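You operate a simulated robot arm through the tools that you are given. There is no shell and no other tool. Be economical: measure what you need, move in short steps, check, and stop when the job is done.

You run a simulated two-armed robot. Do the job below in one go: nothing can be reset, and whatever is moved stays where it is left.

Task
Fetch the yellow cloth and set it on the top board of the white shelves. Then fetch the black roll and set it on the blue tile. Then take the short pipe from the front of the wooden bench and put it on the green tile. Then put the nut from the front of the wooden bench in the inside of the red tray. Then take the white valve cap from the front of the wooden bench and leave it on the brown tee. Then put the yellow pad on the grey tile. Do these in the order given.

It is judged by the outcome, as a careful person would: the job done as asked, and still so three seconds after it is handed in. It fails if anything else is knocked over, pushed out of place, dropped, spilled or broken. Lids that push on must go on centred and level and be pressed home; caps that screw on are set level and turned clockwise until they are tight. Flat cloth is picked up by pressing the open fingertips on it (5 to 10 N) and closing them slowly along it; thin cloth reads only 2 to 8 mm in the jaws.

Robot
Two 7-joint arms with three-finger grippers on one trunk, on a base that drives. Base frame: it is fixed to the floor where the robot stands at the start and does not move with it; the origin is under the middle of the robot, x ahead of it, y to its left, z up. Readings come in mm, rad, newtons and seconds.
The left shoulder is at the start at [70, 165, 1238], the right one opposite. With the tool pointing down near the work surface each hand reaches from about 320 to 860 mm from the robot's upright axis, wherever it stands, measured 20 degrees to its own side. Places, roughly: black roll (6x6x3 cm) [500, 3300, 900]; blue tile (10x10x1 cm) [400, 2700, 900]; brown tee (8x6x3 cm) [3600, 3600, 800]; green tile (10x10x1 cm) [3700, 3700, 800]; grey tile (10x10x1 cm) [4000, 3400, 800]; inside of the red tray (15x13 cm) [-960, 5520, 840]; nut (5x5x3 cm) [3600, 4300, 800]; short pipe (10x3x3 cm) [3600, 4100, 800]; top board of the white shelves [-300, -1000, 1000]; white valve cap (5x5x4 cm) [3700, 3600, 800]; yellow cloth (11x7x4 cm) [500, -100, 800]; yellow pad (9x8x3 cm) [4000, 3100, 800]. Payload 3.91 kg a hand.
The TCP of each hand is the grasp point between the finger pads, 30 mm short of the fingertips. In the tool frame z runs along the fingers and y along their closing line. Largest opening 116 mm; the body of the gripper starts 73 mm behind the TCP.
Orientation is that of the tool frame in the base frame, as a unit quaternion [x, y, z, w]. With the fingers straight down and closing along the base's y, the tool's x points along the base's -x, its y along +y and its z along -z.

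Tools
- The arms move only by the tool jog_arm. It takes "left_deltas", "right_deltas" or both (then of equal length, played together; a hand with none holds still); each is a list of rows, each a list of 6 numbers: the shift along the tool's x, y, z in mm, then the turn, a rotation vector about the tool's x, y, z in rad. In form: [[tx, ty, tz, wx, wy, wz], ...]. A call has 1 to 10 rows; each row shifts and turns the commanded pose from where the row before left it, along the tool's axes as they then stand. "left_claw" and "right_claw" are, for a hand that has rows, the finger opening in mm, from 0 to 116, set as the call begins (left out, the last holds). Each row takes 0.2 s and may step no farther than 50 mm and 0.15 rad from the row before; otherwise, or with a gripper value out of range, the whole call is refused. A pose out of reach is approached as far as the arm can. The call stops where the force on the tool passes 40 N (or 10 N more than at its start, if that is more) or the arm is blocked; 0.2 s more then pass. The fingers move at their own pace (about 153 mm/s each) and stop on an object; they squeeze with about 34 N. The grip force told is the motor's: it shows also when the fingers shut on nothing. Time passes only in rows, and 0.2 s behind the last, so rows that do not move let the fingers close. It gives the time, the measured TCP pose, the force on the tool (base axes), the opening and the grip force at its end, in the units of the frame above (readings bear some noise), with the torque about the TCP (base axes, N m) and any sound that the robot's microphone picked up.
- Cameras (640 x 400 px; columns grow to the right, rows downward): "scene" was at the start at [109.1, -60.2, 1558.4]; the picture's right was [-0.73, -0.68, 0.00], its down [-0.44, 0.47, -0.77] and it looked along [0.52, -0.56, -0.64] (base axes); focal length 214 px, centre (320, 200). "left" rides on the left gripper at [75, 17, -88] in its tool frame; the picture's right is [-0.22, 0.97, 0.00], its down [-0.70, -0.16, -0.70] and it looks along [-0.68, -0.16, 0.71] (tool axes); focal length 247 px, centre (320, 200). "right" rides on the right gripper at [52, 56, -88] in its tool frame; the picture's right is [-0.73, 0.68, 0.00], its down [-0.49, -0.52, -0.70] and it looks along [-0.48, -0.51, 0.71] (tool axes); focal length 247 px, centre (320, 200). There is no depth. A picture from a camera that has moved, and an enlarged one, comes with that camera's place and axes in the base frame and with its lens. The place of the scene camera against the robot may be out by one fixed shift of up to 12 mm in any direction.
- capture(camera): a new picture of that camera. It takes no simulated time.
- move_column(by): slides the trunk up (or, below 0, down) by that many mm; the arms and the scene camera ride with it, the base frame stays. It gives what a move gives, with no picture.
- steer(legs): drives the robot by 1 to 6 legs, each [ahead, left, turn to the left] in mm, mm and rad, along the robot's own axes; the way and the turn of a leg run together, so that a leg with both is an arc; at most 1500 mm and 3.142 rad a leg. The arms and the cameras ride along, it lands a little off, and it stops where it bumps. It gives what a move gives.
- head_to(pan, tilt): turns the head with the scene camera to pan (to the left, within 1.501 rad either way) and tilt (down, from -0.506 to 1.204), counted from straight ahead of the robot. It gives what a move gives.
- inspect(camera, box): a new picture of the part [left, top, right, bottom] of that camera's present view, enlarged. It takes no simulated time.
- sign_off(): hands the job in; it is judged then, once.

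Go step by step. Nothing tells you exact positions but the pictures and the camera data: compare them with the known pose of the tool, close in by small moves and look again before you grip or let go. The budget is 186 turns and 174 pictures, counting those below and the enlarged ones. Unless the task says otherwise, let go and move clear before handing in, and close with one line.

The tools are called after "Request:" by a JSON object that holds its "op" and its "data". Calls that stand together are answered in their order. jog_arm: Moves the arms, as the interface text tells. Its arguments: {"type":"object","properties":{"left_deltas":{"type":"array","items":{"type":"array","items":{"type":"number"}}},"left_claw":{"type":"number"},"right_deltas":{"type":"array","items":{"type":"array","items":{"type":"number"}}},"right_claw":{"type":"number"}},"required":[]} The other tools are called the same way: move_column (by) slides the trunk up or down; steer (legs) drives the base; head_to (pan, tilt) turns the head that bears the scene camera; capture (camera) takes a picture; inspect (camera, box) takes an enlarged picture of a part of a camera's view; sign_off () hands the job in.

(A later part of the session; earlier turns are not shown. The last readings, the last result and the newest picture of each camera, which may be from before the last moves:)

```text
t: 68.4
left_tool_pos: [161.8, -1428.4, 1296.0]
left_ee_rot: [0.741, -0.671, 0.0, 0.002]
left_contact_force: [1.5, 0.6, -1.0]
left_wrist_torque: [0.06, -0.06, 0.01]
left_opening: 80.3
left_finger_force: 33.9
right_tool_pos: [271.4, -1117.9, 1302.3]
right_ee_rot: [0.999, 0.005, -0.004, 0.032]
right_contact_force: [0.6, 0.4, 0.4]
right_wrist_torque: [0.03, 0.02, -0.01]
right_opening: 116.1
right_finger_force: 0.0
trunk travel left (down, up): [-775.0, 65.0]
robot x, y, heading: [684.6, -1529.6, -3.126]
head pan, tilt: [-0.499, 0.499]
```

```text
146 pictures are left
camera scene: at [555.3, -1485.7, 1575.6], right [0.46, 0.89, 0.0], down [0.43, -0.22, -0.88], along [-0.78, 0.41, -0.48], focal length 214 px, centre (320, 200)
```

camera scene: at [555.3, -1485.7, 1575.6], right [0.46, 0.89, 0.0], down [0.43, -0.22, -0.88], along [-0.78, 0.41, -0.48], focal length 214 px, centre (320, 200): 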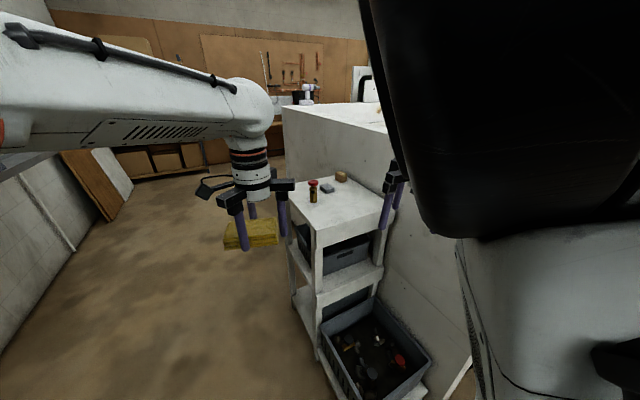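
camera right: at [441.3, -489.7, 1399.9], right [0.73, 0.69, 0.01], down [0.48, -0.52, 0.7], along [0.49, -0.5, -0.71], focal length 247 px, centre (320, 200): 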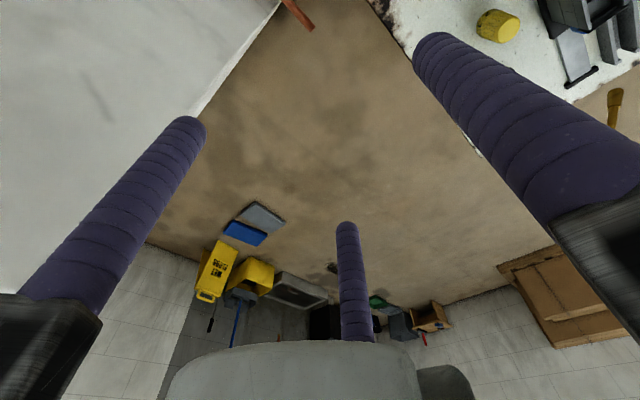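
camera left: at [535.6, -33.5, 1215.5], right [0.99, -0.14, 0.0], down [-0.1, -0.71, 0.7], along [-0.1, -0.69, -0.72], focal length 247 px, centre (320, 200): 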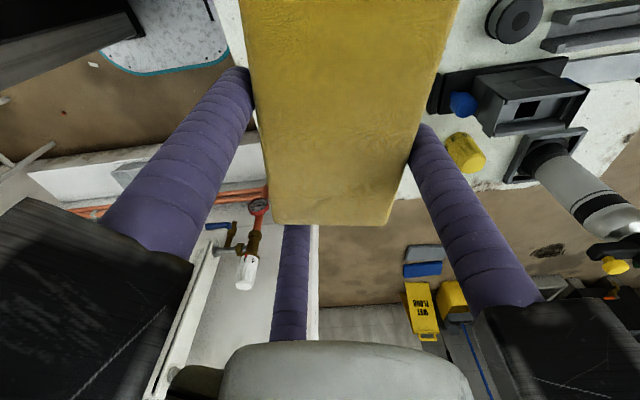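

The trolley-like white shelf's top board spans about x -450..-110, y -1165..-710. It has small items at the back, and its near part is free. I'll drive past it and turn to face it from the -y side.

Request:
{"op": "steer", "data": {"legs": [[980, 40, 0], [0, 0, -1.57]]}}

Request:
{"op": "head_to", "data": {"pan": -0.2, "tilt": 0.7}}

Request:
{"op": "capture", "data": {"camera": "scene"}}

Request:
{"op": "capture", "data": {"camera": "left"}}

```text
t: 77.2
left_tool_pos: [-179.4, -1059.0, 1296.3]
left_ee_rot: [-0.05, 0.999, 0.002, -0.001]
left_contact_force: [-0.5, 0.2, -1.0]
left_wrist_torque: [0.01, -0.02, -0.01]
left_opening: 80.2
left_finger_force: 33.9
right_tool_pos: [129.5, -1170.2, 1301.9]
right_ee_rot: [0.71, -0.704, -0.026, 0.021]
right_contact_force: [0.3, -0.1, -0.1]
right_wrist_torque: [-0.02, -0.04, 0.03]
right_opening: 116.2
right_finger_force: 0.0
trunk travel left (down, up): [-775.0, 65.0]
robot x, y, heading: [-283.9, -1581.2, 1.589]
head pan, tilt: [-0.499, 0.499]
```

```text
t: 78.0
left_tool_pos: [-179.0, -1059.2, 1295.7]
left_ee_rot: [-0.049, 0.999, 0.002, -0.001]
left_contact_force: [0.8, 0.5, -1.2]
left_wrist_torque: [-0.03, 0.0, 0.03]
left_opening: 80.1
left_finger_force: 34.1
right_tool_pos: [129.7, -1170.2, 1301.3]
right_ee_rot: [0.71, -0.704, -0.026, 0.021]
right_contact_force: [-0.3, 0.0, 0.4]
right_wrist_torque: [-0.02, -0.01, 0.0]
right_opening: 116.2
right_finger_force: 0.0
trunk travel left (down, up): [-775.0, 65.0]
robot x, y, heading: [-281.7, -1582.6, 1.588]
head pan, tilt: [-0.201, 0.7]
```

```text
145 pictures are left
camera scene: at [-264.1, -1447.0, 1557.9], right [0.98, -0.21, 0.0], down [-0.13, -0.63, -0.76], along [0.16, 0.75, -0.64], focal length 214 px, centre (320, 200)
```

scene: 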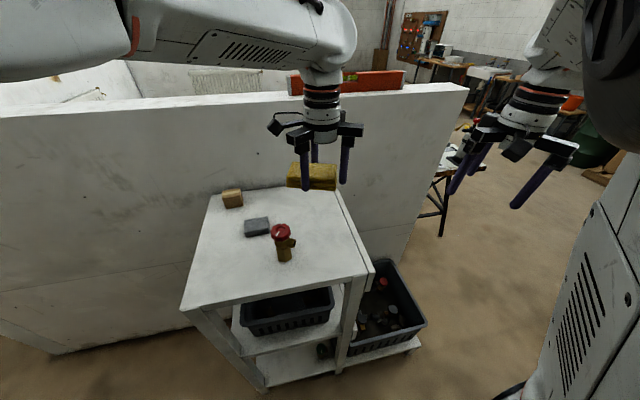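

```text
144 pictures are left
camera left: at [-254.6, -1048.9, 1384.9], right [0.13, 0.99, 0.0], down [0.71, -0.09, 0.7], along [0.69, -0.09, -0.72], focal length 247 px, centre (320, 200)
```

left: 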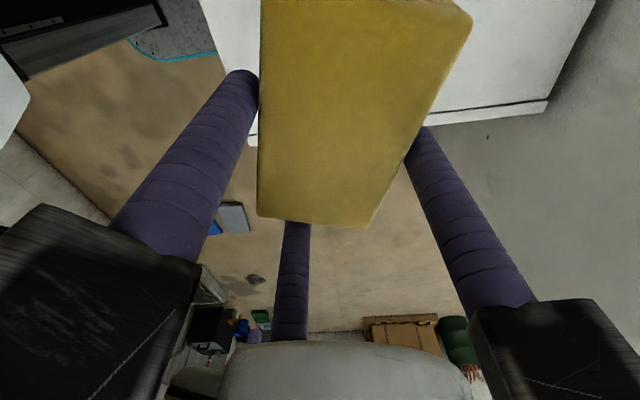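

The hand hangs over the right front of the top board, and the brass valve is at about [-288, -1049]. I'll shift 40 mm away from it and start lowering.

Request:
{"op": "jog_arm", "data": {"left_deltas": [[-43, 15, 0, 0, 0, 0], [0, 0, 45, 0, 0, 0], [0, 0, 45, 0, 0, 0], [0, 0, 45, 0, 0, 0], [0, 0, 45, 0, 0, 0], [0, 0, 20, 0, 0, 0]]}}

Request:
{"op": "capture", "data": {"camera": "scene"}}

Request:
{"op": "capture", "data": {"camera": "left"}}

```text
t: 79.5
left_tool_pos: [-143.1, -1032.2, 1107.7]
left_ee_rot: [-0.057, 0.998, 0.005, 0.014]
left_contact_force: [-0.7, 0.5, -0.8]
left_wrist_torque: [-0.03, 0.0, 0.0]
left_opening: 80.2
left_finger_force: 34.2
right_tool_pos: [129.7, -1169.6, 1302.3]
right_ee_rot: [0.71, -0.704, -0.026, 0.021]
right_contact_force: [0.6, 0.4, -0.1]
right_wrist_torque: [-0.01, 0.01, 0.0]
right_opening: 115.8
right_finger_force: 0.1
trunk travel left (down, up): [-775.0, 65.0]
robot x, y, heading: [-284.1, -1585.1, 1.588]
head pan, tilt: [-0.201, 0.7]
```

```text
143 pictures are left
camera scene: at [-265.0, -1446.7, 1557.3], right [0.98, -0.2, 0.0], down [-0.13, -0.64, -0.76], along [0.16, 0.74, -0.65], focal length 214 px, centre (320, 200)
```

scene: 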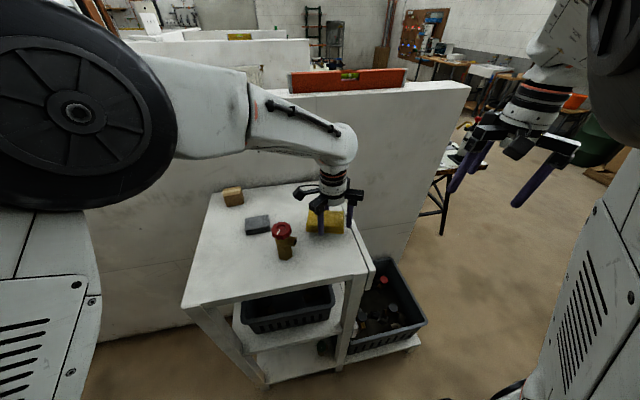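

```text
142 pictures are left
camera left: at [-220.7, -1024.3, 1195.4], right [0.11, 0.99, 0.01], down [0.69, -0.09, 0.72], along [0.71, -0.07, -0.7], focal length 247 px, centre (320, 200)
```

left: 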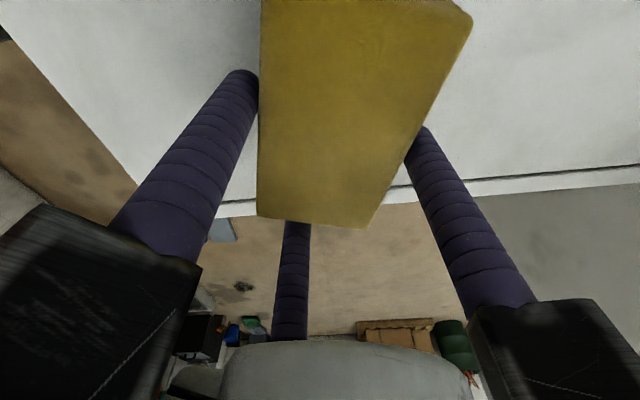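

Request:
{"op": "jog_arm", "data": {"left_deltas": [[0, 0, 25, 0, 0, 0], [0, 0, 20, 0, 0, 0], [0, 0, 8, 0, 0, 0], [0, 0, 4, 0, 0, 0], [0, 0, 4, 0, 0, 0], [0, 0, 4, 0, 0, 0]]}}

Request:
{"op": "capture", "data": {"camera": "scene"}}

```text
t: 80.0
left_tool_pos: [-144.4, -1028.8, 1082.7]
left_ee_rot: [-0.063, 0.998, 0.004, 0.021]
left_contact_force: [-1.1, -7.4, 19.2]
left_wrist_torque: [-0.13, 1.55, 0.64]
left_opening: 80.5
left_finger_force: 34.1
right_tool_pos: [129.4, -1171.1, 1302.0]
right_ee_rot: [0.71, -0.704, -0.026, 0.021]
right_contact_force: [-0.5, -0.1, 0.2]
right_wrist_torque: [-0.04, -0.02, -0.03]
right_opening: 116.1
right_finger_force: 0.1
trunk travel left (down, up): [-775.0, 65.0]
robot x, y, heading: [-276.6, -1583.9, 1.588]
head pan, tilt: [-0.201, 0.7]
stopped in row 2 (left hand): the force on the tool passed its limit at 57 N (the readings are from after the stop); the commanded pose is now the measured one
```

```text
141 pictures are left
camera scene: at [-265.8, -1449.9, 1557.6], right [0.98, -0.2, 0.0], down [-0.13, -0.64, -0.76], along [0.15, 0.75, -0.65], focal length 214 px, centre (320, 200)
```

scene: 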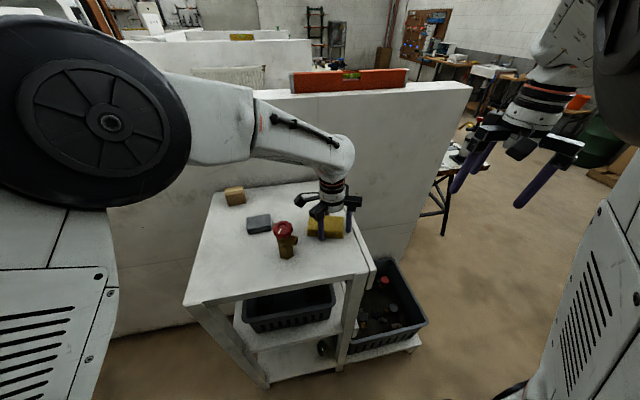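

The board is touched at about z 1050, with the hand tilted some 2°. I'll lift a little, level the hand, and lower again gently.

Request:
{"op": "jog_arm", "data": {"left_deltas": [[0, 0, -6, 0, 0, 0], [0, 0, 0, 0, 0.041, 0], [0, 0, 2, 0, 0, 0], [0, 0, 2, 0, 0, 0], [0, 0, 0, 0, 0, 0]]}}

```text
t: 81.2
left_tool_pos: [-146.6, -1023.1, 1091.9]
left_ee_rot: [-0.067, 0.998, 0.003, 0.009]
left_contact_force: [0.5, 0.0, -1.5]
left_wrist_torque: [0.02, -0.03, 0.02]
left_opening: 80.1
left_finger_force: 33.8
right_tool_pos: [129.5, -1170.2, 1301.0]
right_ee_rot: [0.71, -0.704, -0.026, 0.02]
right_contact_force: [-0.5, 0.3, 0.8]
right_wrist_torque: [0.01, 0.02, 0.0]
right_opening: 116.3
right_finger_force: 0.2
trunk travel left (down, up): [-775.0, 65.0]
robot x, y, heading: [-280.8, -1582.8, 1.586]
head pan, tilt: [-0.201, 0.7]
```

Request:
{"op": "jog_arm", "data": {"left_deltas": [[0, 0, 3, 0, 0.02, 0], [0, 0, 3, 0, 0, 0], [0, 0, 2, 0, 0, 0], [0, 0, 2, 0, 0, 0], [0, 0, 2, 0, 0, 0], [0, 0, 2, 0, 0, 0]]}}

```text
t: 82.6
left_tool_pos: [-148.7, -1019.4, 1082.7]
left_ee_rot: [-0.072, 0.997, 0.004, 0.007]
left_contact_force: [0.8, -0.2, 13.5]
left_wrist_torque: [0.3, -0.68, -0.04]
left_opening: 80.2
left_finger_force: 33.9
right_tool_pos: [129.7, -1170.3, 1302.0]
right_ee_rot: [0.71, -0.703, -0.026, 0.02]
right_contact_force: [0.5, -0.8, 0.3]
right_wrist_torque: [-0.01, 0.01, -0.01]
right_opening: 116.0
right_finger_force: 0.1
trunk travel left (down, up): [-775.0, 65.0]
robot x, y, heading: [-282.3, -1580.4, 1.585]
head pan, tilt: [-0.201, 0.7]
```

It rests on the board at 13 N. I'll release, rise straight up and check.

Request:
{"op": "jog_arm", "data": {"left_deltas": [[0, 0, 0, 0, 0, 0], [0, 0, 0, 0, 0, 0]], "left_claw": 95}}

Request:
{"op": "jog_arm", "data": {"left_deltas": [[0, 0, 0, 0, 0, 0], [0, 0, 0, 0, 0, 0], [0, 0, -10, 0, 0, 0], [0, 0, -25, 0, 0, 0], [0, 0, -45, 0, 0, 0], [0, 0, -45, 0, 0, 0], [0, 0, -45, 0, 0, 0], [0, 0, -45, 0, 0, 0]], "left_claw": 112}}

Request:
{"op": "capture", "data": {"camera": "scene"}}

```text
t: 83.2
left_tool_pos: [-150.1, -1020.1, 1081.2]
left_ee_rot: [-0.073, 0.997, 0.002, 0.004]
left_contact_force: [3.7, -1.7, 16.1]
left_wrist_torque: [-0.62, 0.59, -0.03]
left_opening: 94.0
left_finger_force: 0.1
right_tool_pos: [130.2, -1172.4, 1301.9]
right_ee_rot: [0.71, -0.703, -0.026, 0.02]
right_contact_force: [-0.9, -0.1, -0.5]
right_wrist_torque: [-0.01, 0.03, 0.03]
right_opening: 115.9
right_finger_force: 0.1
trunk travel left (down, up): [-775.0, 65.0]
robot x, y, heading: [-279.5, -1584.2, 1.588]
head pan, tilt: [-0.201, 0.7]
```

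```text
t: 85.0
left_tool_pos: [-137.2, -1031.4, 1284.4]
left_ee_rot: [-0.059, 0.998, 0.004, -0.012]
left_contact_force: [0.0, -0.2, -0.4]
left_wrist_torque: [0.04, 0.0, -0.02]
left_opening: 112.3
left_finger_force: 0.0
right_tool_pos: [130.7, -1171.0, 1302.2]
right_ee_rot: [0.71, -0.704, -0.026, 0.021]
right_contact_force: [0.2, -0.2, 0.4]
right_wrist_torque: [0.01, 0.0, 0.02]
right_opening: 116.1
right_finger_force: 0.0
trunk travel left (down, up): [-775.0, 65.0]
robot x, y, heading: [-281.8, -1582.6, 1.592]
head pan, tilt: [-0.201, 0.7]
```

```text
140 pictures are left
camera scene: at [-265.1, -1448.7, 1556.8], right [0.98, -0.19, 0.0], down [-0.13, -0.64, -0.76], along [0.15, 0.74, -0.65], focal length 214 px, centre (320, 200)
```

scene: 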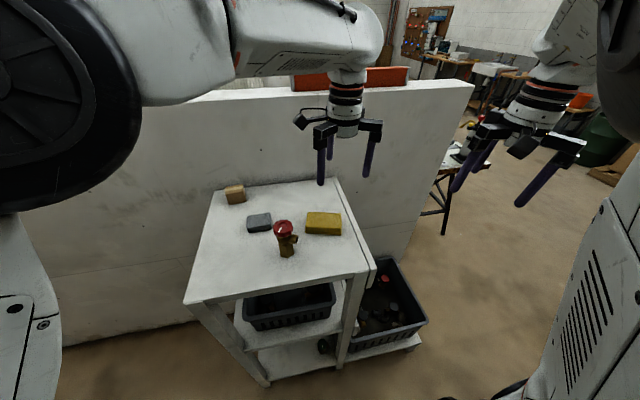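

The cloth sits flat on the board and nothing was disturbed. Next I'll drive back around to the bay on the far left for the black roll.

Request:
{"op": "steer", "data": {"legs": [[0, 0, -1.59], [1000, 30, 0], [1000, 0, 0], [0, 0, 1.57], [1500, 0, 0], [1200, 0, 0]]}}

Request:
{"op": "head_to", "data": {"pan": 0.6, "tilt": 0.4}}

Request:
{"op": "capture", "data": {"camera": "scene"}}

```text
t: 95.7
left_tool_pos: [1475.0, -1697.8, 1287.0]
left_ee_rot: [0.668, 0.744, 0.011, -0.003]
left_contact_force: [0.2, 0.1, -0.1]
left_wrist_torque: [0.0, -0.04, -0.02]
left_opening: 112.0
left_finger_force: 0.1
right_tool_pos: [1329.6, -1964.3, 1304.0]
right_ee_rot: [0.003, 0.999, 0.034, 0.006]
right_contact_force: [-0.6, -0.2, 0.0]
right_wrist_torque: [0.01, -0.03, 0.03]
right_opening: 115.7
right_finger_force: 0.0
trunk travel left (down, up): [-775.0, 65.0]
robot x, y, heading: [930.0, -1545.9, 0.003]
head pan, tilt: [-0.201, 0.7]
stopped in leg 3: the robot was blocked; the commanded pose is now the measured one
```

```text
t: 96.8
left_tool_pos: [1479.8, -1697.3, 1285.6]
left_ee_rot: [0.669, 0.743, 0.01, -0.005]
left_contact_force: [-0.5, -0.2, -0.1]
left_wrist_torque: [0.0, -0.01, 0.02]
left_opening: 111.9
left_finger_force: 0.1
right_tool_pos: [1335.2, -1964.1, 1302.7]
right_ee_rot: [0.003, 0.999, 0.033, 0.006]
right_contact_force: [0.1, 0.7, -0.1]
right_wrist_torque: [0.02, -0.01, 0.0]
right_opening: 116.0
right_finger_force: 0.1
trunk travel left (down, up): [-775.0, 65.0]
robot x, y, heading: [931.2, -1544.0, 0.002]
head pan, tilt: [0.6, 0.4]
```

```text
139 pictures are left
camera scene: at [1055.6, -1490.4, 1585.0], right [0.57, -0.82, 0.0], down [-0.32, -0.22, -0.92], along [0.76, 0.52, -0.39], focal length 214 px, centre (320, 200)
```

scene: 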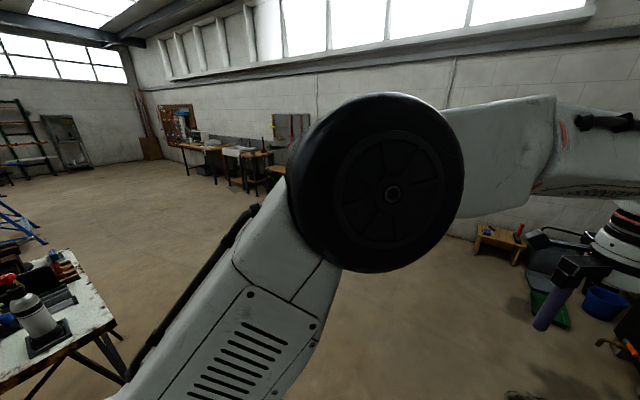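

The base was blocked at x≈930, possibly by the mats. I'll look down ahead to see.

Request:
{"op": "head_to", "data": {"pan": -0.5, "tilt": 0.95}}

Request:
{"op": "capture", "data": {"camera": "scene"}}

Request:
{"op": "head_to", "data": {"pan": 0.5, "tilt": 1.0}}

Request:
{"op": "capture", "data": {"camera": "scene"}}

```text
t: 98.2
left_tool_pos: [1481.4, -1697.4, 1284.1]
left_ee_rot: [0.669, 0.744, 0.009, -0.005]
left_contact_force: [0.1, 0.2, 0.0]
left_wrist_torque: [0.01, 0.0, -0.02]
left_opening: 112.2
left_finger_force: 0.0
right_tool_pos: [1337.3, -1963.3, 1301.8]
right_ee_rot: [0.004, 0.999, 0.035, 0.004]
right_contact_force: [0.5, -0.6, -0.5]
right_wrist_torque: [0.0, -0.02, 0.01]
right_opening: 116.1
right_finger_force: 0.1
trunk travel left (down, up): [-775.0, 65.0]
robot x, y, heading: [928.4, -1544.1, 0.003]
head pan, tilt: [-0.499, 0.949]
```

```text
138 pictures are left
camera scene: at [1045.8, -1577.5, 1538.1], right [-0.48, -0.88, 0.0], down [-0.72, 0.39, -0.58], along [0.51, -0.28, -0.81], focal length 214 px, centre (320, 200)
```

scene: 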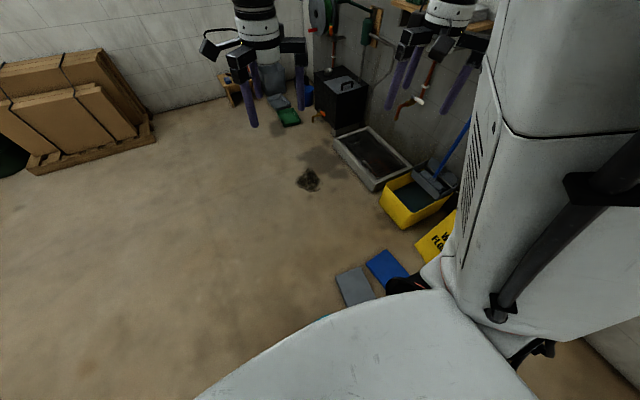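

```text
t: 99.5
left_tool_pos: [1481.8, -1696.9, 1284.4]
left_ee_rot: [0.668, 0.744, 0.009, -0.004]
left_contact_force: [-0.1, 0.1, -0.3]
left_wrist_torque: [0.0, 0.01, -0.01]
left_opening: 112.2
left_finger_force: 0.1
right_tool_pos: [1336.8, -1963.5, 1300.7]
right_ee_rot: [0.003, 0.999, 0.034, 0.004]
right_contact_force: [0.4, 0.3, 0.7]
right_wrist_torque: [0.03, 0.0, 0.03]
right_opening: 115.8
right_finger_force: 0.0
trunk travel left (down, up): [-775.0, 65.0]
robot x, y, heading: [928.8, -1543.4, 0.002]
head pan, tilt: [0.499, 1.0]
```

```text
137 pictures are left
camera scene: at [1042.8, -1509.4, 1534.5], right [0.48, -0.88, 0.0], down [-0.74, -0.4, -0.54], along [0.47, 0.26, -0.84], focal length 214 px, centre (320, 200)
```

scene: 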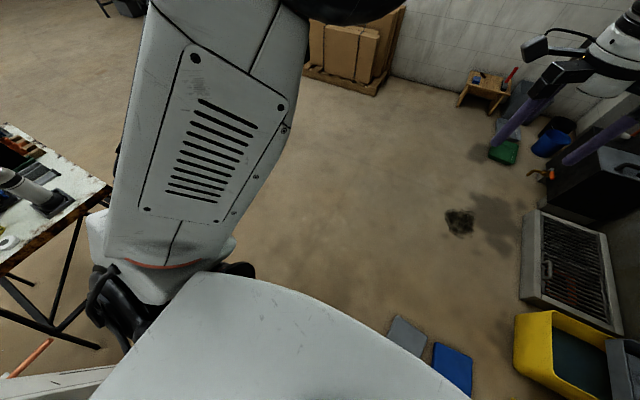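

The grey mat's corner sits about 300 mm to the front right, so the base probably touched it. I'll back off, shift left and continue.

Request:
{"op": "steer", "data": {"legs": [[-40, 0, 0], [0, 200, 0], [900, 0, 0]]}}

Request:
{"op": "capture", "data": {"camera": "scene"}}

```text
t: 105.8
left_tool_pos: [2323.4, -1468.4, 1283.2]
left_ee_rot: [0.661, 0.75, 0.009, -0.005]
left_contact_force: [0.0, 0.1, -1.0]
left_wrist_torque: [-0.02, 0.01, 0.04]
left_opening: 112.2
left_finger_force: 0.0
right_tool_pos: [2184.1, -1738.7, 1301.8]
right_ee_rot: [-0.007, 0.999, 0.034, 0.004]
right_contact_force: [-0.9, -1.2, 0.2]
right_wrist_torque: [0.01, -0.01, 0.01]
right_opening: 116.1
right_finger_force: 0.1
trunk travel left (down, up): [-775.0, 65.0]
robot x, y, heading: [1766.3, -1328.2, 0.024]
head pan, tilt: [0.499, 1.0]
```

```text
136 pictures are left
camera scene: at [1880.2, -1290.3, 1534.6], right [0.5, -0.87, 0.0], down [-0.73, -0.42, -0.54], along [0.47, 0.27, -0.84], focal length 214 px, centre (320, 200)
```

scene: 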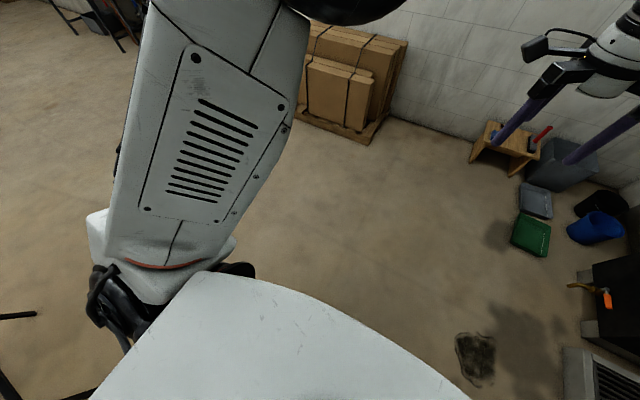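

Passed. Now I'll turn to +y and drive up the aisle.

Request:
{"op": "steer", "data": {"legs": [[0, 0, 1.55], [1500, 0, 0], [1300, 0, 0]]}}

Request:
{"op": "head_to", "data": {"pan": 0.9, "tilt": 0.4}}

Request:
{"op": "capture", "data": {"camera": "scene"}}

Request:
{"op": "head_to", "data": {"pan": 0.0, "tilt": 0.3}}

Request:
{"op": "capture", "data": {"camera": "scene"}}

```text
t: 123.1
left_tool_pos: [2015.9, 2009.6, 1284.7]
left_ee_rot: [-0.039, 0.999, 0.004, -0.01]
left_contact_force: [0.2, 0.6, 0.2]
left_wrist_torque: [-0.02, 0.02, -0.01]
left_opening: 112.3
left_finger_force: 0.2
right_tool_pos: [2278.9, 1858.0, 1302.4]
right_ee_rot: [-0.695, 0.718, 0.027, -0.021]
right_contact_force: [0.0, 0.6, 0.1]
right_wrist_torque: [0.03, -0.01, 0.01]
right_opening: 116.1
right_finger_force: 0.1
trunk travel left (down, up): [-775.0, 65.0]
robot x, y, heading: [1849.7, 1464.8, 1.549]
head pan, tilt: [0.499, 1.0]
```

```text
t: 124.1
left_tool_pos: [2016.4, 2009.6, 1283.7]
left_ee_rot: [-0.039, 0.999, 0.004, -0.01]
left_contact_force: [-0.7, -0.2, 0.3]
left_wrist_torque: [-0.02, -0.04, -0.02]
left_opening: 112.1
left_finger_force: 0.0
right_tool_pos: [2279.0, 1857.2, 1301.7]
right_ee_rot: [-0.695, 0.719, 0.027, -0.021]
right_contact_force: [0.5, -0.1, 0.1]
right_wrist_torque: [-0.04, -0.02, 0.01]
right_opening: 116.1
right_finger_force: 0.0
trunk travel left (down, up): [-775.0, 65.0]
robot x, y, heading: [1850.4, 1465.0, 1.547]
head pan, tilt: [0.901, 0.4]
```

```text
135 pictures are left
camera scene: at [1781.1, 1575.3, 1584.7], right [0.64, 0.77, 0.0], down [0.3, -0.25, -0.92], along [-0.71, 0.59, -0.39], focal length 214 px, centre (320, 200)
```

scene: 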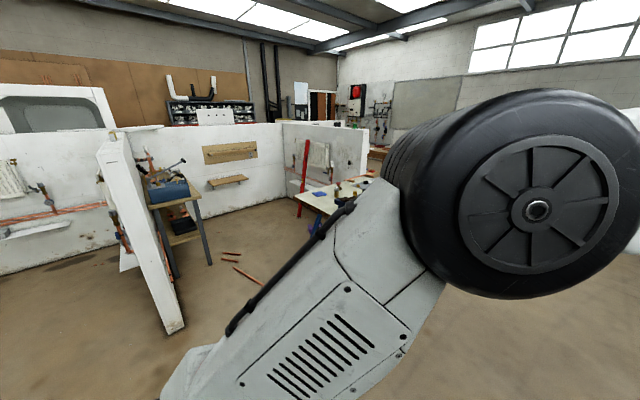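

```text
t: 125.3
left_tool_pos: [2017.1, 2009.7, 1283.9]
left_ee_rot: [-0.039, 0.999, 0.005, -0.01]
left_contact_force: [0.5, -0.6, -0.2]
left_wrist_torque: [-0.02, 0.0, 0.02]
left_opening: 112.5
left_finger_force: 0.1
right_tool_pos: [2280.4, 1858.5, 1303.0]
right_ee_rot: [-0.694, 0.719, 0.027, -0.021]
right_contact_force: [-1.0, -0.4, 0.4]
right_wrist_torque: [0.02, -0.01, 0.02]
right_opening: 115.9
right_finger_force: 0.1
trunk travel left (down, up): [-775.0, 65.0]
robot x, y, heading: [1846.2, 1464.1, 1.546]
head pan, tilt: [0.0, 0.3]
```

```text
134 pictures are left
camera scene: at [1854.4, 1609.4, 1594.0], right [1.0, -0.02, 0.0], down [-0.01, -0.3, -0.96], along [0.02, 0.95, -0.3], focal length 214 px, centre (320, 200)
```

scene: 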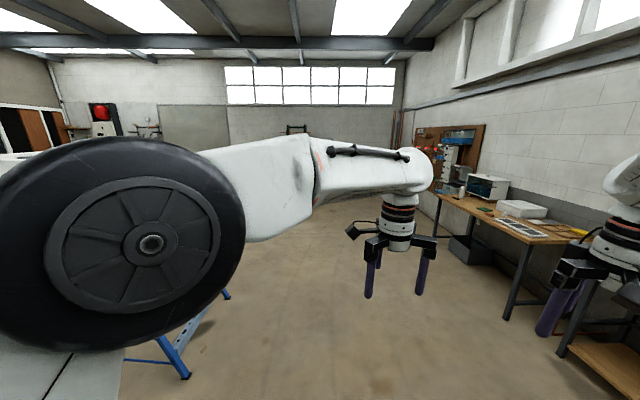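

I can see the blue tile near [475, 2683] on the blue-legged bench. I'll drive level with that bench and face it.

Request:
{"op": "steer", "data": {"legs": [[1500, 0, 0], [0, 0, 1.59]]}}

Request:
{"op": "head_to", "data": {"pan": 0.0, "tilt": 0.5}}

Request:
{"op": "capture", "data": {"camera": "scene"}}

```text
t: 136.6
left_tool_pos: [1329.3, 3087.8, 1283.4]
left_ee_rot: [0.751, -0.66, 0.004, 0.009]
left_contact_force: [0.4, 0.0, 0.4]
left_wrist_torque: [-0.01, 0.02, 0.0]
left_opening: 112.1
left_finger_force: 0.0
right_tool_pos: [1468.0, 3357.1, 1302.4]
right_ee_rot: [0.999, 0.008, -0.004, 0.034]
right_contact_force: [-0.5, -0.3, 0.5]
right_wrist_torque: [-0.03, 0.01, -0.01]
right_opening: 116.0
right_finger_force: 0.0
trunk travel left (down, up): [-775.0, 65.0]
robot x, y, heading: [1881.9, 2948.3, -3.119]
head pan, tilt: [0.0, 0.3]
```

```text
t: 137.3
left_tool_pos: [1328.1, 3087.0, 1284.4]
left_ee_rot: [0.751, -0.661, 0.005, 0.009]
left_contact_force: [-0.1, -0.3, 1.1]
left_wrist_torque: [-0.01, -0.03, -0.01]
left_opening: 112.2
left_finger_force: 0.0
right_tool_pos: [1467.3, 3356.3, 1301.6]
right_ee_rot: [0.999, 0.008, -0.005, 0.035]
right_contact_force: [0.5, 0.0, -0.3]
right_wrist_torque: [-0.01, -0.02, -0.02]
right_opening: 115.8
right_finger_force: 0.1
trunk travel left (down, up): [-775.0, 65.0]
robot x, y, heading: [1879.3, 2947.8, -3.118]
head pan, tilt: [0.0, 0.499]
```

```text
133 pictures are left
camera scene: at [1741.7, 2946.5, 1575.7], right [-0.02, 1.0, 0.0], down [0.48, 0.01, -0.88], along [-0.88, -0.02, -0.48], focal length 214 px, centre (320, 200)
```

scene: 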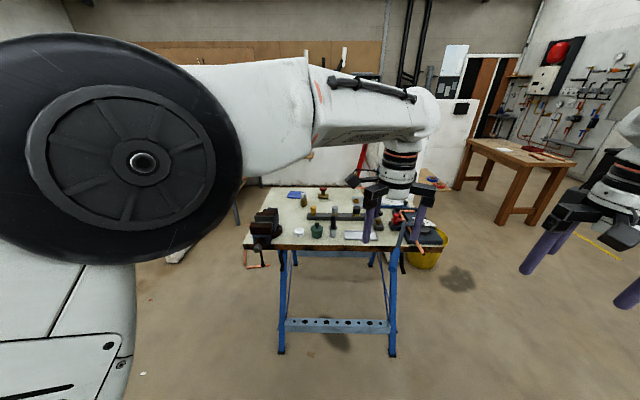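

Request:
{"op": "inspect", "data": {"camera": "scene", "box": [230, 170, 450, 280]}}

```text
2.91 times, centred on (340, 225) of scene
camera zoom: at [1741.7, 2946.5, 1575.7], right [-0.02, 1.0, 0.0], down [0.48, 0.01, -0.88], along [-0.88, -0.02, -0.48], focal length 624 px, centre (262, 127)
```

zoom: 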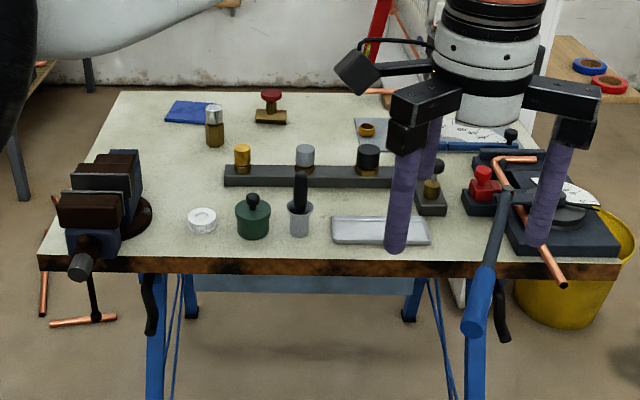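

The roll is hidden behind the left hand. I'll drive closer along the bench and look again.

Request:
{"op": "steer", "data": {"legs": [[350, -350, 0]]}}

Request:
{"op": "head_to", "data": {"pan": 0.2, "tilt": 0.6}}

Request:
{"op": "capture", "data": {"camera": "scene"}}

Request:
{"op": "capture", "data": {"camera": "left"}}

```text
t: 140.2
left_tool_pos: [975.2, 3431.9, 1284.2]
left_ee_rot: [0.75, -0.661, 0.005, 0.01]
left_contact_force: [0.3, 0.1, 0.4]
left_wrist_torque: [0.0, 0.01, 0.01]
left_opening: 111.9
left_finger_force: 0.1
right_tool_pos: [1114.2, 3702.6, 1302.1]
right_ee_rot: [0.999, 0.005, -0.004, 0.033]
right_contact_force: [0.6, -0.6, -1.6]
right_wrist_torque: [0.02, 0.01, -0.03]
right_opening: 116.0
right_finger_force: 0.0
trunk travel left (down, up): [-775.0, 65.0]
robot x, y, heading: [1527.5, 3291.0, -3.124]
head pan, tilt: [0.0, 0.499]
```

```text
t: 141.0
left_tool_pos: [973.9, 3433.2, 1283.8]
left_ee_rot: [0.75, -0.662, 0.005, 0.009]
left_contact_force: [0.0, 0.3, 0.7]
left_wrist_torque: [-0.02, -0.03, -0.01]
left_opening: 112.2
left_finger_force: 0.0
right_tool_pos: [1112.2, 3702.8, 1301.2]
right_ee_rot: [0.999, 0.007, -0.004, 0.035]
right_contact_force: [-0.4, 0.5, -0.5]
right_wrist_torque: [-0.02, -0.06, -0.03]
right_opening: 116.3
right_finger_force: 0.0
trunk travel left (down, up): [-775.0, 65.0]
robot x, y, heading: [1525.6, 3292.1, -3.123]
head pan, tilt: [0.201, 0.6]
```

```text
131 pictures are left
camera scene: at [1390.5, 3274.5, 1566.5], right [-0.22, 0.98, 0.0], down [0.55, 0.12, -0.82], along [-0.81, -0.18, -0.57], focal length 214 px, centre (320, 200)
```

scene: 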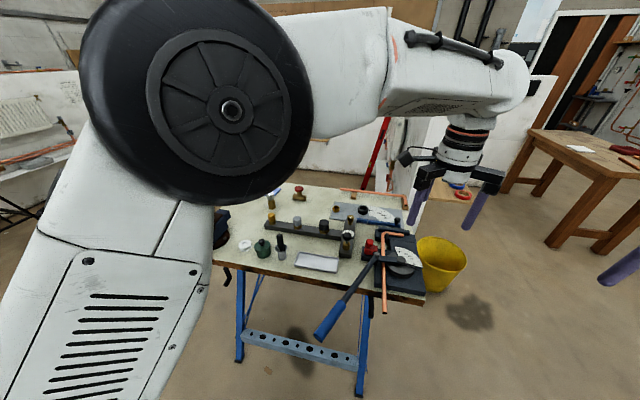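

```text
130 pictures are left
camera left: at [966.3, 3359.3, 1374.2], right [-0.99, 0.1, 0.0], down [0.08, 0.73, 0.68], along [0.07, 0.68, -0.73], focal length 247 px, centre (320, 200)
```

left: 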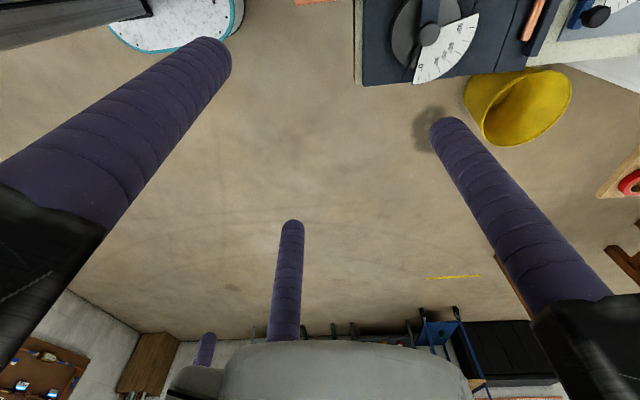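

Request:
{"op": "inspect", "data": {"camera": "scene", "box": [220, 175, 430, 300]}}

```text
3.05 times, centred on (325, 238) of scene
camera zoom: at [1390.5, 3274.5, 1566.5], right [-0.22, 0.98, 0.0], down [0.55, 0.12, -0.82], along [-0.81, -0.18, -0.57], focal length 654 px, centre (305, 86)
```

zoom: 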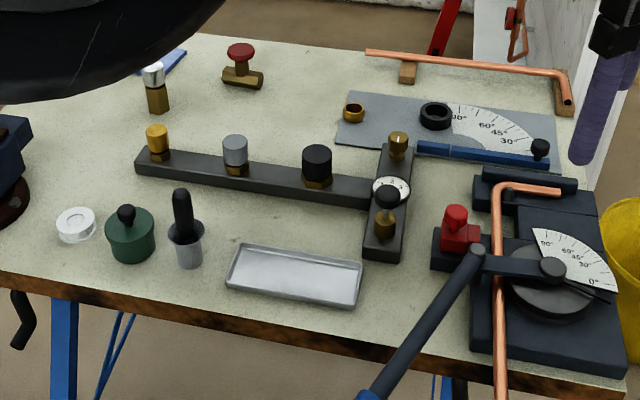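

The black roll is the tape ring on the grey plate, at about [477, 3298]. I'll move in, turn the left hand back to its camera-behind pose and extend over it.

Request:
{"op": "steer", "data": {"legs": [[270, -160, 0]]}}

Request:
{"op": "jog_arm", "data": {"left_deltas": [[0, 0, 0, 0, 0, -0.145], [0, 0, 0, 0, 0, -0.145], [0, 0, 0, 0, 0, -0.145], [0, 0, 0, 0, 0, -0.145], [0, 0, 0, 0, 0, -0.145], [0, 0, 0, 0, 0, -0.145], [0, 0, 0, 0, 0, -0.145], [0, 0, 0, 0, 0, -0.145], [0, 0, 0, 0, 0, -0.145], [0, 0, 0, 0, 0, -0.145]], "left_claw": 116}}

Request:
{"op": "capture", "data": {"camera": "left"}}

Request:
{"op": "capture", "data": {"camera": "scene"}}

```text
t: 143.1
left_tool_pos: [714.9, 3574.6, 1283.0]
left_ee_rot: [0.755, -0.656, 0.006, 0.008]
left_contact_force: [-0.4, 0.1, -0.1]
left_wrist_torque: [0.0, 0.0, -0.03]
left_opening: 112.1
left_finger_force: 0.1
right_tool_pos: [851.1, 3845.7, 1301.0]
right_ee_rot: [0.999, 0.015, -0.001, 0.034]
right_contact_force: [-1.4, -0.4, -0.4]
right_wrist_torque: [-0.04, -0.03, -0.03]
right_opening: 116.0
right_finger_force: 0.1
trunk travel left (down, up): [-775.0, 65.0]
robot x, y, heading: [1272.0, 3438.6, -3.109]
head pan, tilt: [0.201, 0.6]
```

```text
t: 145.5
left_tool_pos: [704.0, 3548.3, 1321.9]
left_ee_rot: [0.999, 0.032, -0.006, -0.034]
left_contact_force: [-0.1, 0.4, 0.6]
left_wrist_torque: [0.01, 0.01, 0.0]
left_opening: 116.3
left_finger_force: 0.0
right_tool_pos: [853.6, 3845.6, 1301.4]
right_ee_rot: [0.999, 0.014, -0.004, 0.034]
right_contact_force: [0.1, 0.6, 0.3]
right_wrist_torque: [0.03, -0.01, -0.01]
right_opening: 115.8
right_finger_force: 0.0
trunk travel left (down, up): [-775.0, 65.0]
robot x, y, heading: [1274.7, 3443.4, -3.101]
head pan, tilt: [0.201, 0.6]
stopped in row 10 (left hand): the arm was blocked; the commanded pose is now the measured one
```

```text
128 pictures are left
camera left: at [782.0, 3530.5, 1407.7], right [-0.16, -0.98, -0.07], down [-0.7, 0.07, 0.72], along [-0.7, 0.16, -0.7], focal length 247 px, centre (320, 200)
```

left: 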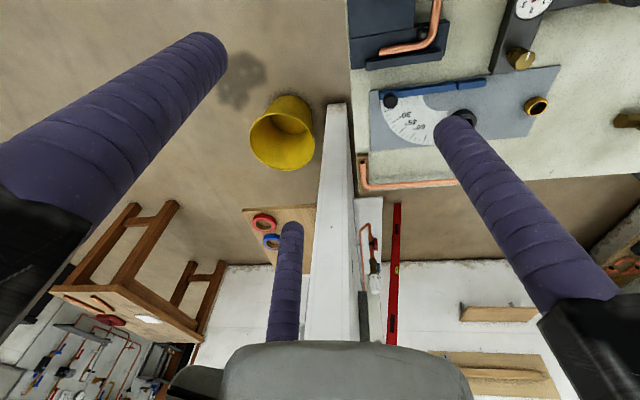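

```text
127 pictures are left
camera scene: at [1138.9, 3421.5, 1566.5], right [-0.23, 0.97, 0.0], down [0.55, 0.13, -0.82], along [-0.8, -0.19, -0.57], focal length 214 px, centre (320, 200)
```

scene: 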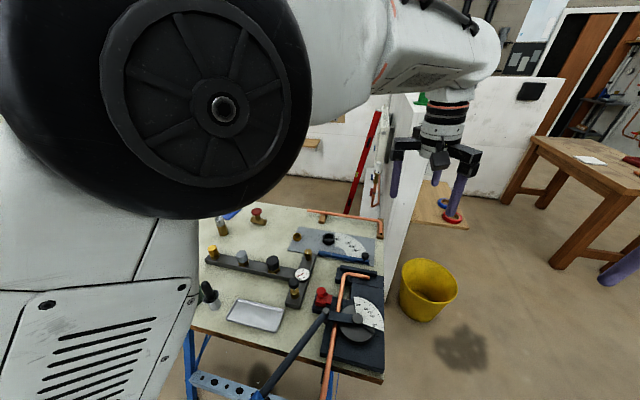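

Request:
{"op": "jog_arm", "data": {"left_deltas": [[-30, 34, 0, -0.03, 0, 0], [-30, 34, 10, -0.04, 0, 0], [-30, 34, 20, 0, 0, 0], [-30, 34, 20, 0, 0, 0], [-30, 34, 20, 0, 0, 0], [-28, 34, 20, 0, 0, 0], [0, 0, 0, 0, 0, 0]]}}

Request:
{"op": "capture", "data": {"camera": "left"}}

```text
t: 147.1
left_tool_pos: [539.7, 3336.2, 1226.2]
left_ee_rot: [1.0, 0.031, -0.004, 0.004]
left_contact_force: [-0.4, 0.7, -0.5]
left_wrist_torque: [-0.02, -0.01, 0.01]
left_opening: 115.9
left_finger_force: 0.1
right_tool_pos: [853.9, 3846.1, 1301.5]
right_ee_rot: [0.999, 0.014, -0.004, 0.034]
right_contact_force: [0.3, 1.0, -0.5]
right_wrist_torque: [-0.02, -0.01, 0.03]
right_opening: 116.2
right_finger_force: 0.1
trunk travel left (down, up): [-775.0, 65.0]
robot x, y, heading: [1270.7, 3442.6, -3.104]
head pan, tilt: [0.201, 0.6]
```

```text
126 pictures are left
camera left: at [617.4, 3324.0, 1314.3], right [-0.16, -0.99, 0.01], down [-0.7, 0.12, 0.7], along [-0.7, 0.11, -0.71], focal length 247 px, centre (320, 200)
```

left: 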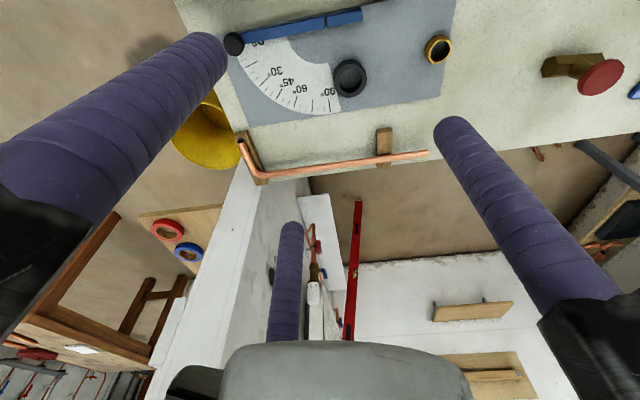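

Request:
{"op": "jog_arm", "data": {"left_deltas": [[-32, 17, 20, 0, 0, 0], [-32, 17, 30, 0, 0, 0], [0, 0, 45, 0, 0, 0], [0, 0, 45, 0, 0, 0], [0, 0, 45, 0, 0, 0], [0, 0, 40, 0, 0, 0], [0, 0, 0, 0, 0, 0]], "left_claw": 90}}

Request:
{"op": "capture", "data": {"camera": "left"}}

Request:
{"op": "capture", "data": {"camera": "scene"}}

```text
t: 148.7
left_tool_pos: [476.7, 3297.3, 1003.3]
left_ee_rot: [1.0, 0.03, -0.005, 0.003]
left_contact_force: [-0.2, -0.2, 0.3]
left_wrist_torque: [-0.02, 0.01, 0.01]
left_opening: 89.7
left_finger_force: 0.1
right_tool_pos: [854.2, 3846.3, 1301.5]
right_ee_rot: [0.999, 0.015, -0.004, 0.034]
right_contact_force: [0.1, 0.4, 0.5]
right_wrist_torque: [0.01, -0.01, -0.01]
right_opening: 116.0
right_finger_force: 0.1
trunk travel left (down, up): [-775.0, 65.0]
robot x, y, heading: [1273.8, 3442.2, -3.098]
head pan, tilt: [0.201, 0.6]
```

```text
125 pictures are left
camera left: at [553.4, 3286.2, 1090.6], right [-0.16, -0.99, 0.01], down [-0.7, 0.12, 0.7], along [-0.7, 0.11, -0.71], focal length 247 px, centre (320, 200)
```

left: 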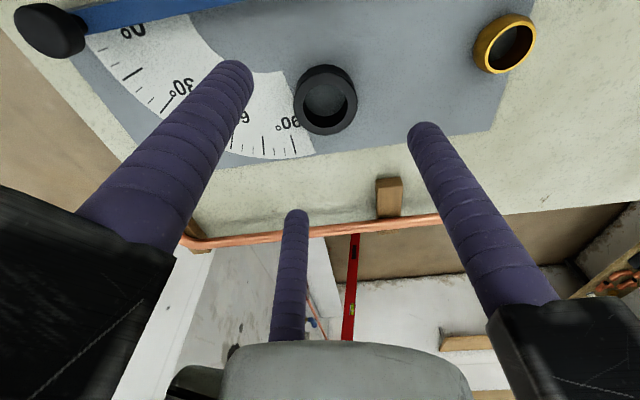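

```text
124 pictures are left
camera scene: at [1139.0, 3421.3, 1566.5], right [-0.23, 0.97, 0.0], down [0.55, 0.13, -0.82], along [-0.8, -0.19, -0.57], focal length 214 px, centre (320, 200)
```

scene: 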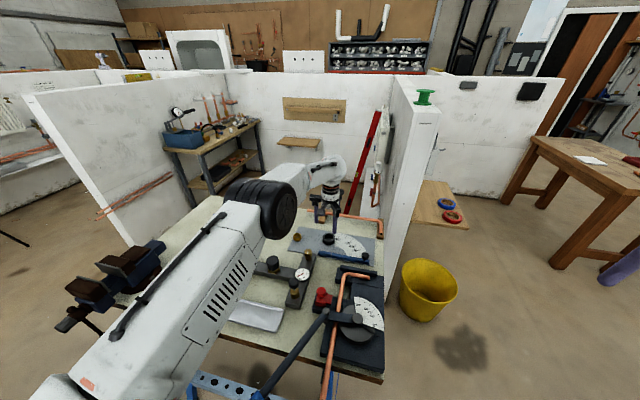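

Request:
{"op": "jog_arm", "data": {"left_deltas": [[-4, 2, 20, 0, 0, 0], [0, 0, 20, 0, 0, 0], [0, 0, 10, 0, 0, 0], [0, 0, 0, 0, 0, 0]]}}

Request:
{"op": "capture", "data": {"camera": "left"}}

Request:
{"op": "inspect", "data": {"camera": "scene", "box": [220, 150, 400, 300]}}

```text
t: 149.7
left_tool_pos: [471.9, 3294.1, 953.2]
left_ee_rot: [1.0, 0.03, -0.004, 0.003]
left_contact_force: [-0.7, 0.3, 0.3]
left_wrist_torque: [-0.02, -0.02, 0.0]
left_opening: 89.9
left_finger_force: 0.1
right_tool_pos: [853.0, 3845.7, 1301.7]
right_ee_rot: [0.999, 0.014, -0.004, 0.035]
right_contact_force: [0.6, 0.1, 0.0]
right_wrist_torque: [0.05, 0.01, 0.03]
right_opening: 115.8
right_finger_force: 0.0
trunk travel left (down, up): [-775.0, 65.0]
robot x, y, heading: [1273.1, 3442.0, -3.108]
head pan, tilt: [0.201, 0.6]
```

```text
123 pictures are left
camera left: at [548.9, 3282.8, 1041.2], right [-0.16, -0.99, 0.01], down [-0.7, 0.12, 0.7], along [-0.7, 0.11, -0.71], focal length 247 px, centre (320, 200)
```

left: 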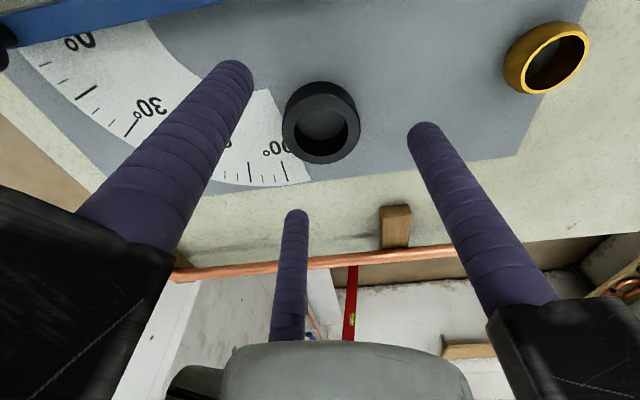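

```text
2.67 times, centred on (310, 225) of scene
camera zoom: at [1138.7, 3421.4, 1566.5], right [-0.23, 0.97, 0.0], down [0.55, 0.13, -0.82], along [-0.8, -0.19, -0.57], focal length 572 px, centre (347, 133)
```

zoom: 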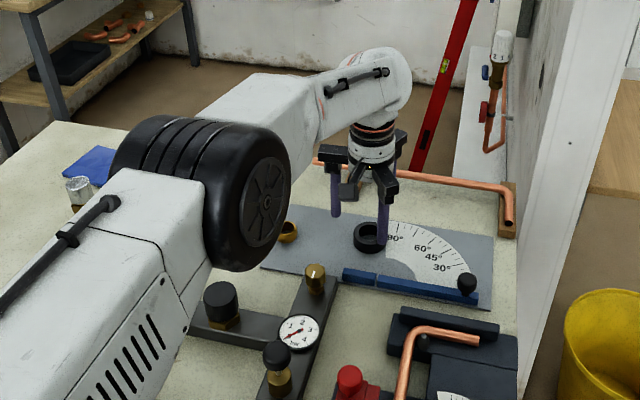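

Request:
{"op": "jog_arm", "data": {"left_deltas": [[2, 0, 12, 0, 0, 0], [0, 0, 10, 0, 0, 0], [0, 0, 8, 0, 0, 0], [0, 0, 0, 0, 0, 0]]}}

Request:
{"op": "capture", "data": {"camera": "left"}}

```text
t: 150.7
left_tool_pos: [473.4, 3292.1, 924.0]
left_ee_rot: [1.0, 0.03, -0.003, 0.004]
left_contact_force: [-0.3, 0.0, 1.0]
left_wrist_torque: [0.0, 0.0, 0.01]
left_opening: 89.9
left_finger_force: 0.1
right_tool_pos: [854.8, 3846.7, 1301.9]
right_ee_rot: [0.999, 0.013, -0.003, 0.034]
right_contact_force: [0.5, -0.8, 0.7]
right_wrist_torque: [-0.01, 0.02, 0.02]
right_opening: 115.9
right_finger_force: 0.1
trunk travel left (down, up): [-775.0, 65.0]
robot x, y, heading: [1275.9, 3443.2, -3.106]
head pan, tilt: [0.201, 0.6]
```

```text
121 pictures are left
camera left: at [549.5, 3281.5, 1011.4], right [-0.16, -0.99, 0.01], down [-0.7, 0.12, 0.7], along [-0.7, 0.11, -0.71], focal length 247 px, centre (320, 200)
```

left: 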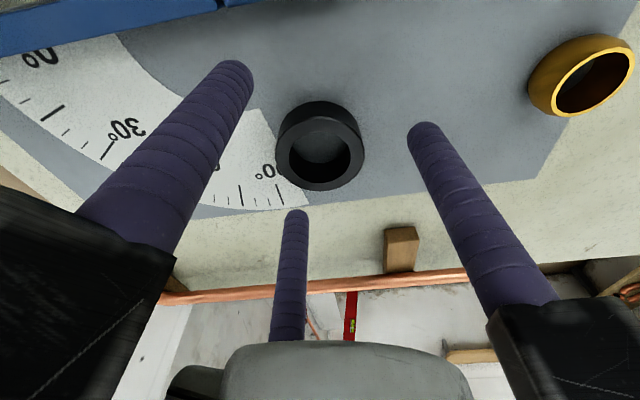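

Request:
{"op": "jog_arm", "data": {"left_deltas": [[4, 0, 3, 0, 0, 0], [0, 0, 0, 0, 0, 0], [0, 0, 0, 0, 0, 0], [0, 0, 0, 0, 0, 0]], "left_claw": 30}}

Request:
{"op": "capture", "data": {"camera": "left"}}

```text
t: 151.7
left_tool_pos: [476.7, 3294.2, 921.7]
left_ee_rot: [1.0, 0.031, -0.005, 0.004]
left_contact_force: [0.2, -0.4, -0.4]
left_wrist_torque: [0.0, 0.0, -0.01]
left_opening: 29.8
left_finger_force: 0.1
right_tool_pos: [853.6, 3845.7, 1301.5]
right_ee_rot: [0.999, 0.014, -0.004, 0.034]
right_contact_force: [-0.2, -0.7, -0.3]
right_wrist_torque: [0.0, -0.01, -0.01]
right_opening: 115.9
right_finger_force: 0.1
trunk travel left (down, up): [-775.0, 65.0]
robot x, y, heading: [1276.9, 3439.0, -3.105]
head pan, tilt: [0.201, 0.6]
```

```text
120 pictures are left
camera left: at [553.9, 3282.8, 1008.5], right [-0.16, -0.99, 0.01], down [-0.7, 0.12, 0.7], along [-0.7, 0.11, -0.71], focal length 247 px, centre (320, 200)
```

left: 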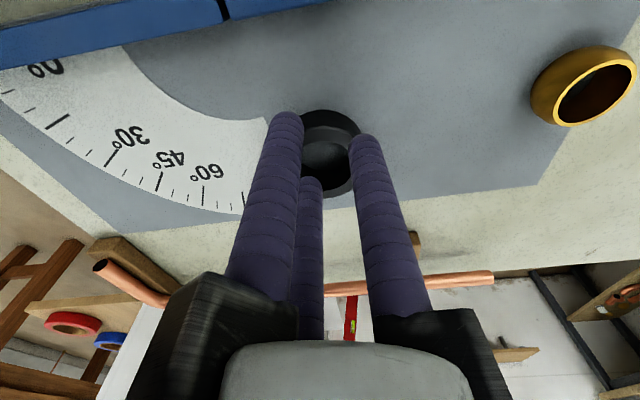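

The jaws closed just above the roll, so it lies lower than I judged. Its image size puts its centre near [459, 3296, 866]. I'll reopen, shift and lower.

Request:
{"op": "jog_arm", "data": {"left_deltas": [[0, 0, -8, 0, 0, 0], [0, 0, 0, 0, 0, 0], [-17, 1, 0, 0, 0, 0], [0, 0, 0, 0, 0, 0]], "left_claw": 92}}

Request:
{"op": "jog_arm", "data": {"left_deltas": [[0, 0, 12, 0, 0, 0], [0, 0, 12, 0, 0, 0], [0, 0, 8, 0, 0, 0], [0, 0, 4, 0, 0, 0], [0, 0, 0, 0, 0, 0]]}}

Request:
{"op": "capture", "data": {"camera": "left"}}

```text
t: 152.7
left_tool_pos: [461.4, 3292.4, 929.9]
left_ee_rot: [1.0, 0.03, -0.005, 0.003]
left_contact_force: [0.7, -0.5, 0.2]
left_wrist_torque: [0.02, 0.01, 0.0]
left_opening: 92.1
left_finger_force: 0.1
right_tool_pos: [854.0, 3846.6, 1302.1]
right_ee_rot: [0.999, 0.015, -0.004, 0.035]
right_contact_force: [-0.1, 0.1, 0.5]
right_wrist_torque: [-0.04, 0.0, 0.02]
right_opening: 116.0
right_finger_force: 0.0
trunk travel left (down, up): [-775.0, 65.0]
robot x, y, heading: [1269.8, 3441.5, -3.105]
head pan, tilt: [0.201, 0.6]
```

```text
t: 153.9
left_tool_pos: [464.9, 3288.2, 896.4]
left_ee_rot: [0.999, 0.031, -0.007, 0.003]
left_contact_force: [-2.6, 1.8, 13.9]
left_wrist_torque: [0.46, -0.54, 0.14]
left_opening: 91.3
left_finger_force: 0.0
left hand out of reach, approached as far as the arm can: row 2, 4
right_tool_pos: [854.7, 3845.2, 1302.6]
right_ee_rot: [0.999, 0.014, -0.004, 0.034]
right_contact_force: [-0.5, 0.3, 0.7]
right_wrist_torque: [-0.01, 0.0, 0.01]
right_opening: 115.9
right_finger_force: 0.0
trunk travel left (down, up): [-775.0, 65.0]
robot x, y, heading: [1279.5, 3443.7, -3.102]
head pan, tilt: [0.201, 0.6]
```

```text
119 pictures are left
camera left: at [541.9, 3276.9, 983.2], right [-0.16, -0.99, 0.01], down [-0.7, 0.12, 0.71], along [-0.7, 0.11, -0.71], focal length 247 px, centre (320, 200)
```

left: 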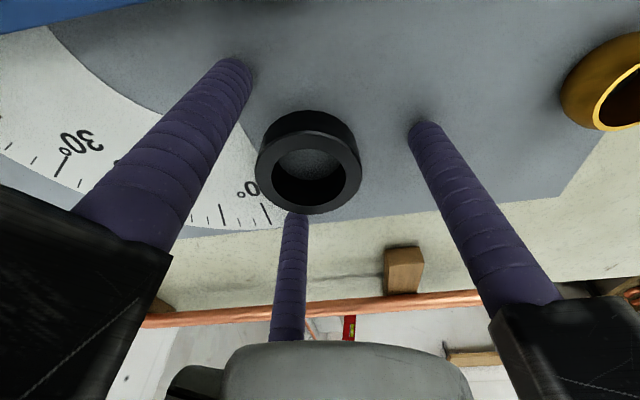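

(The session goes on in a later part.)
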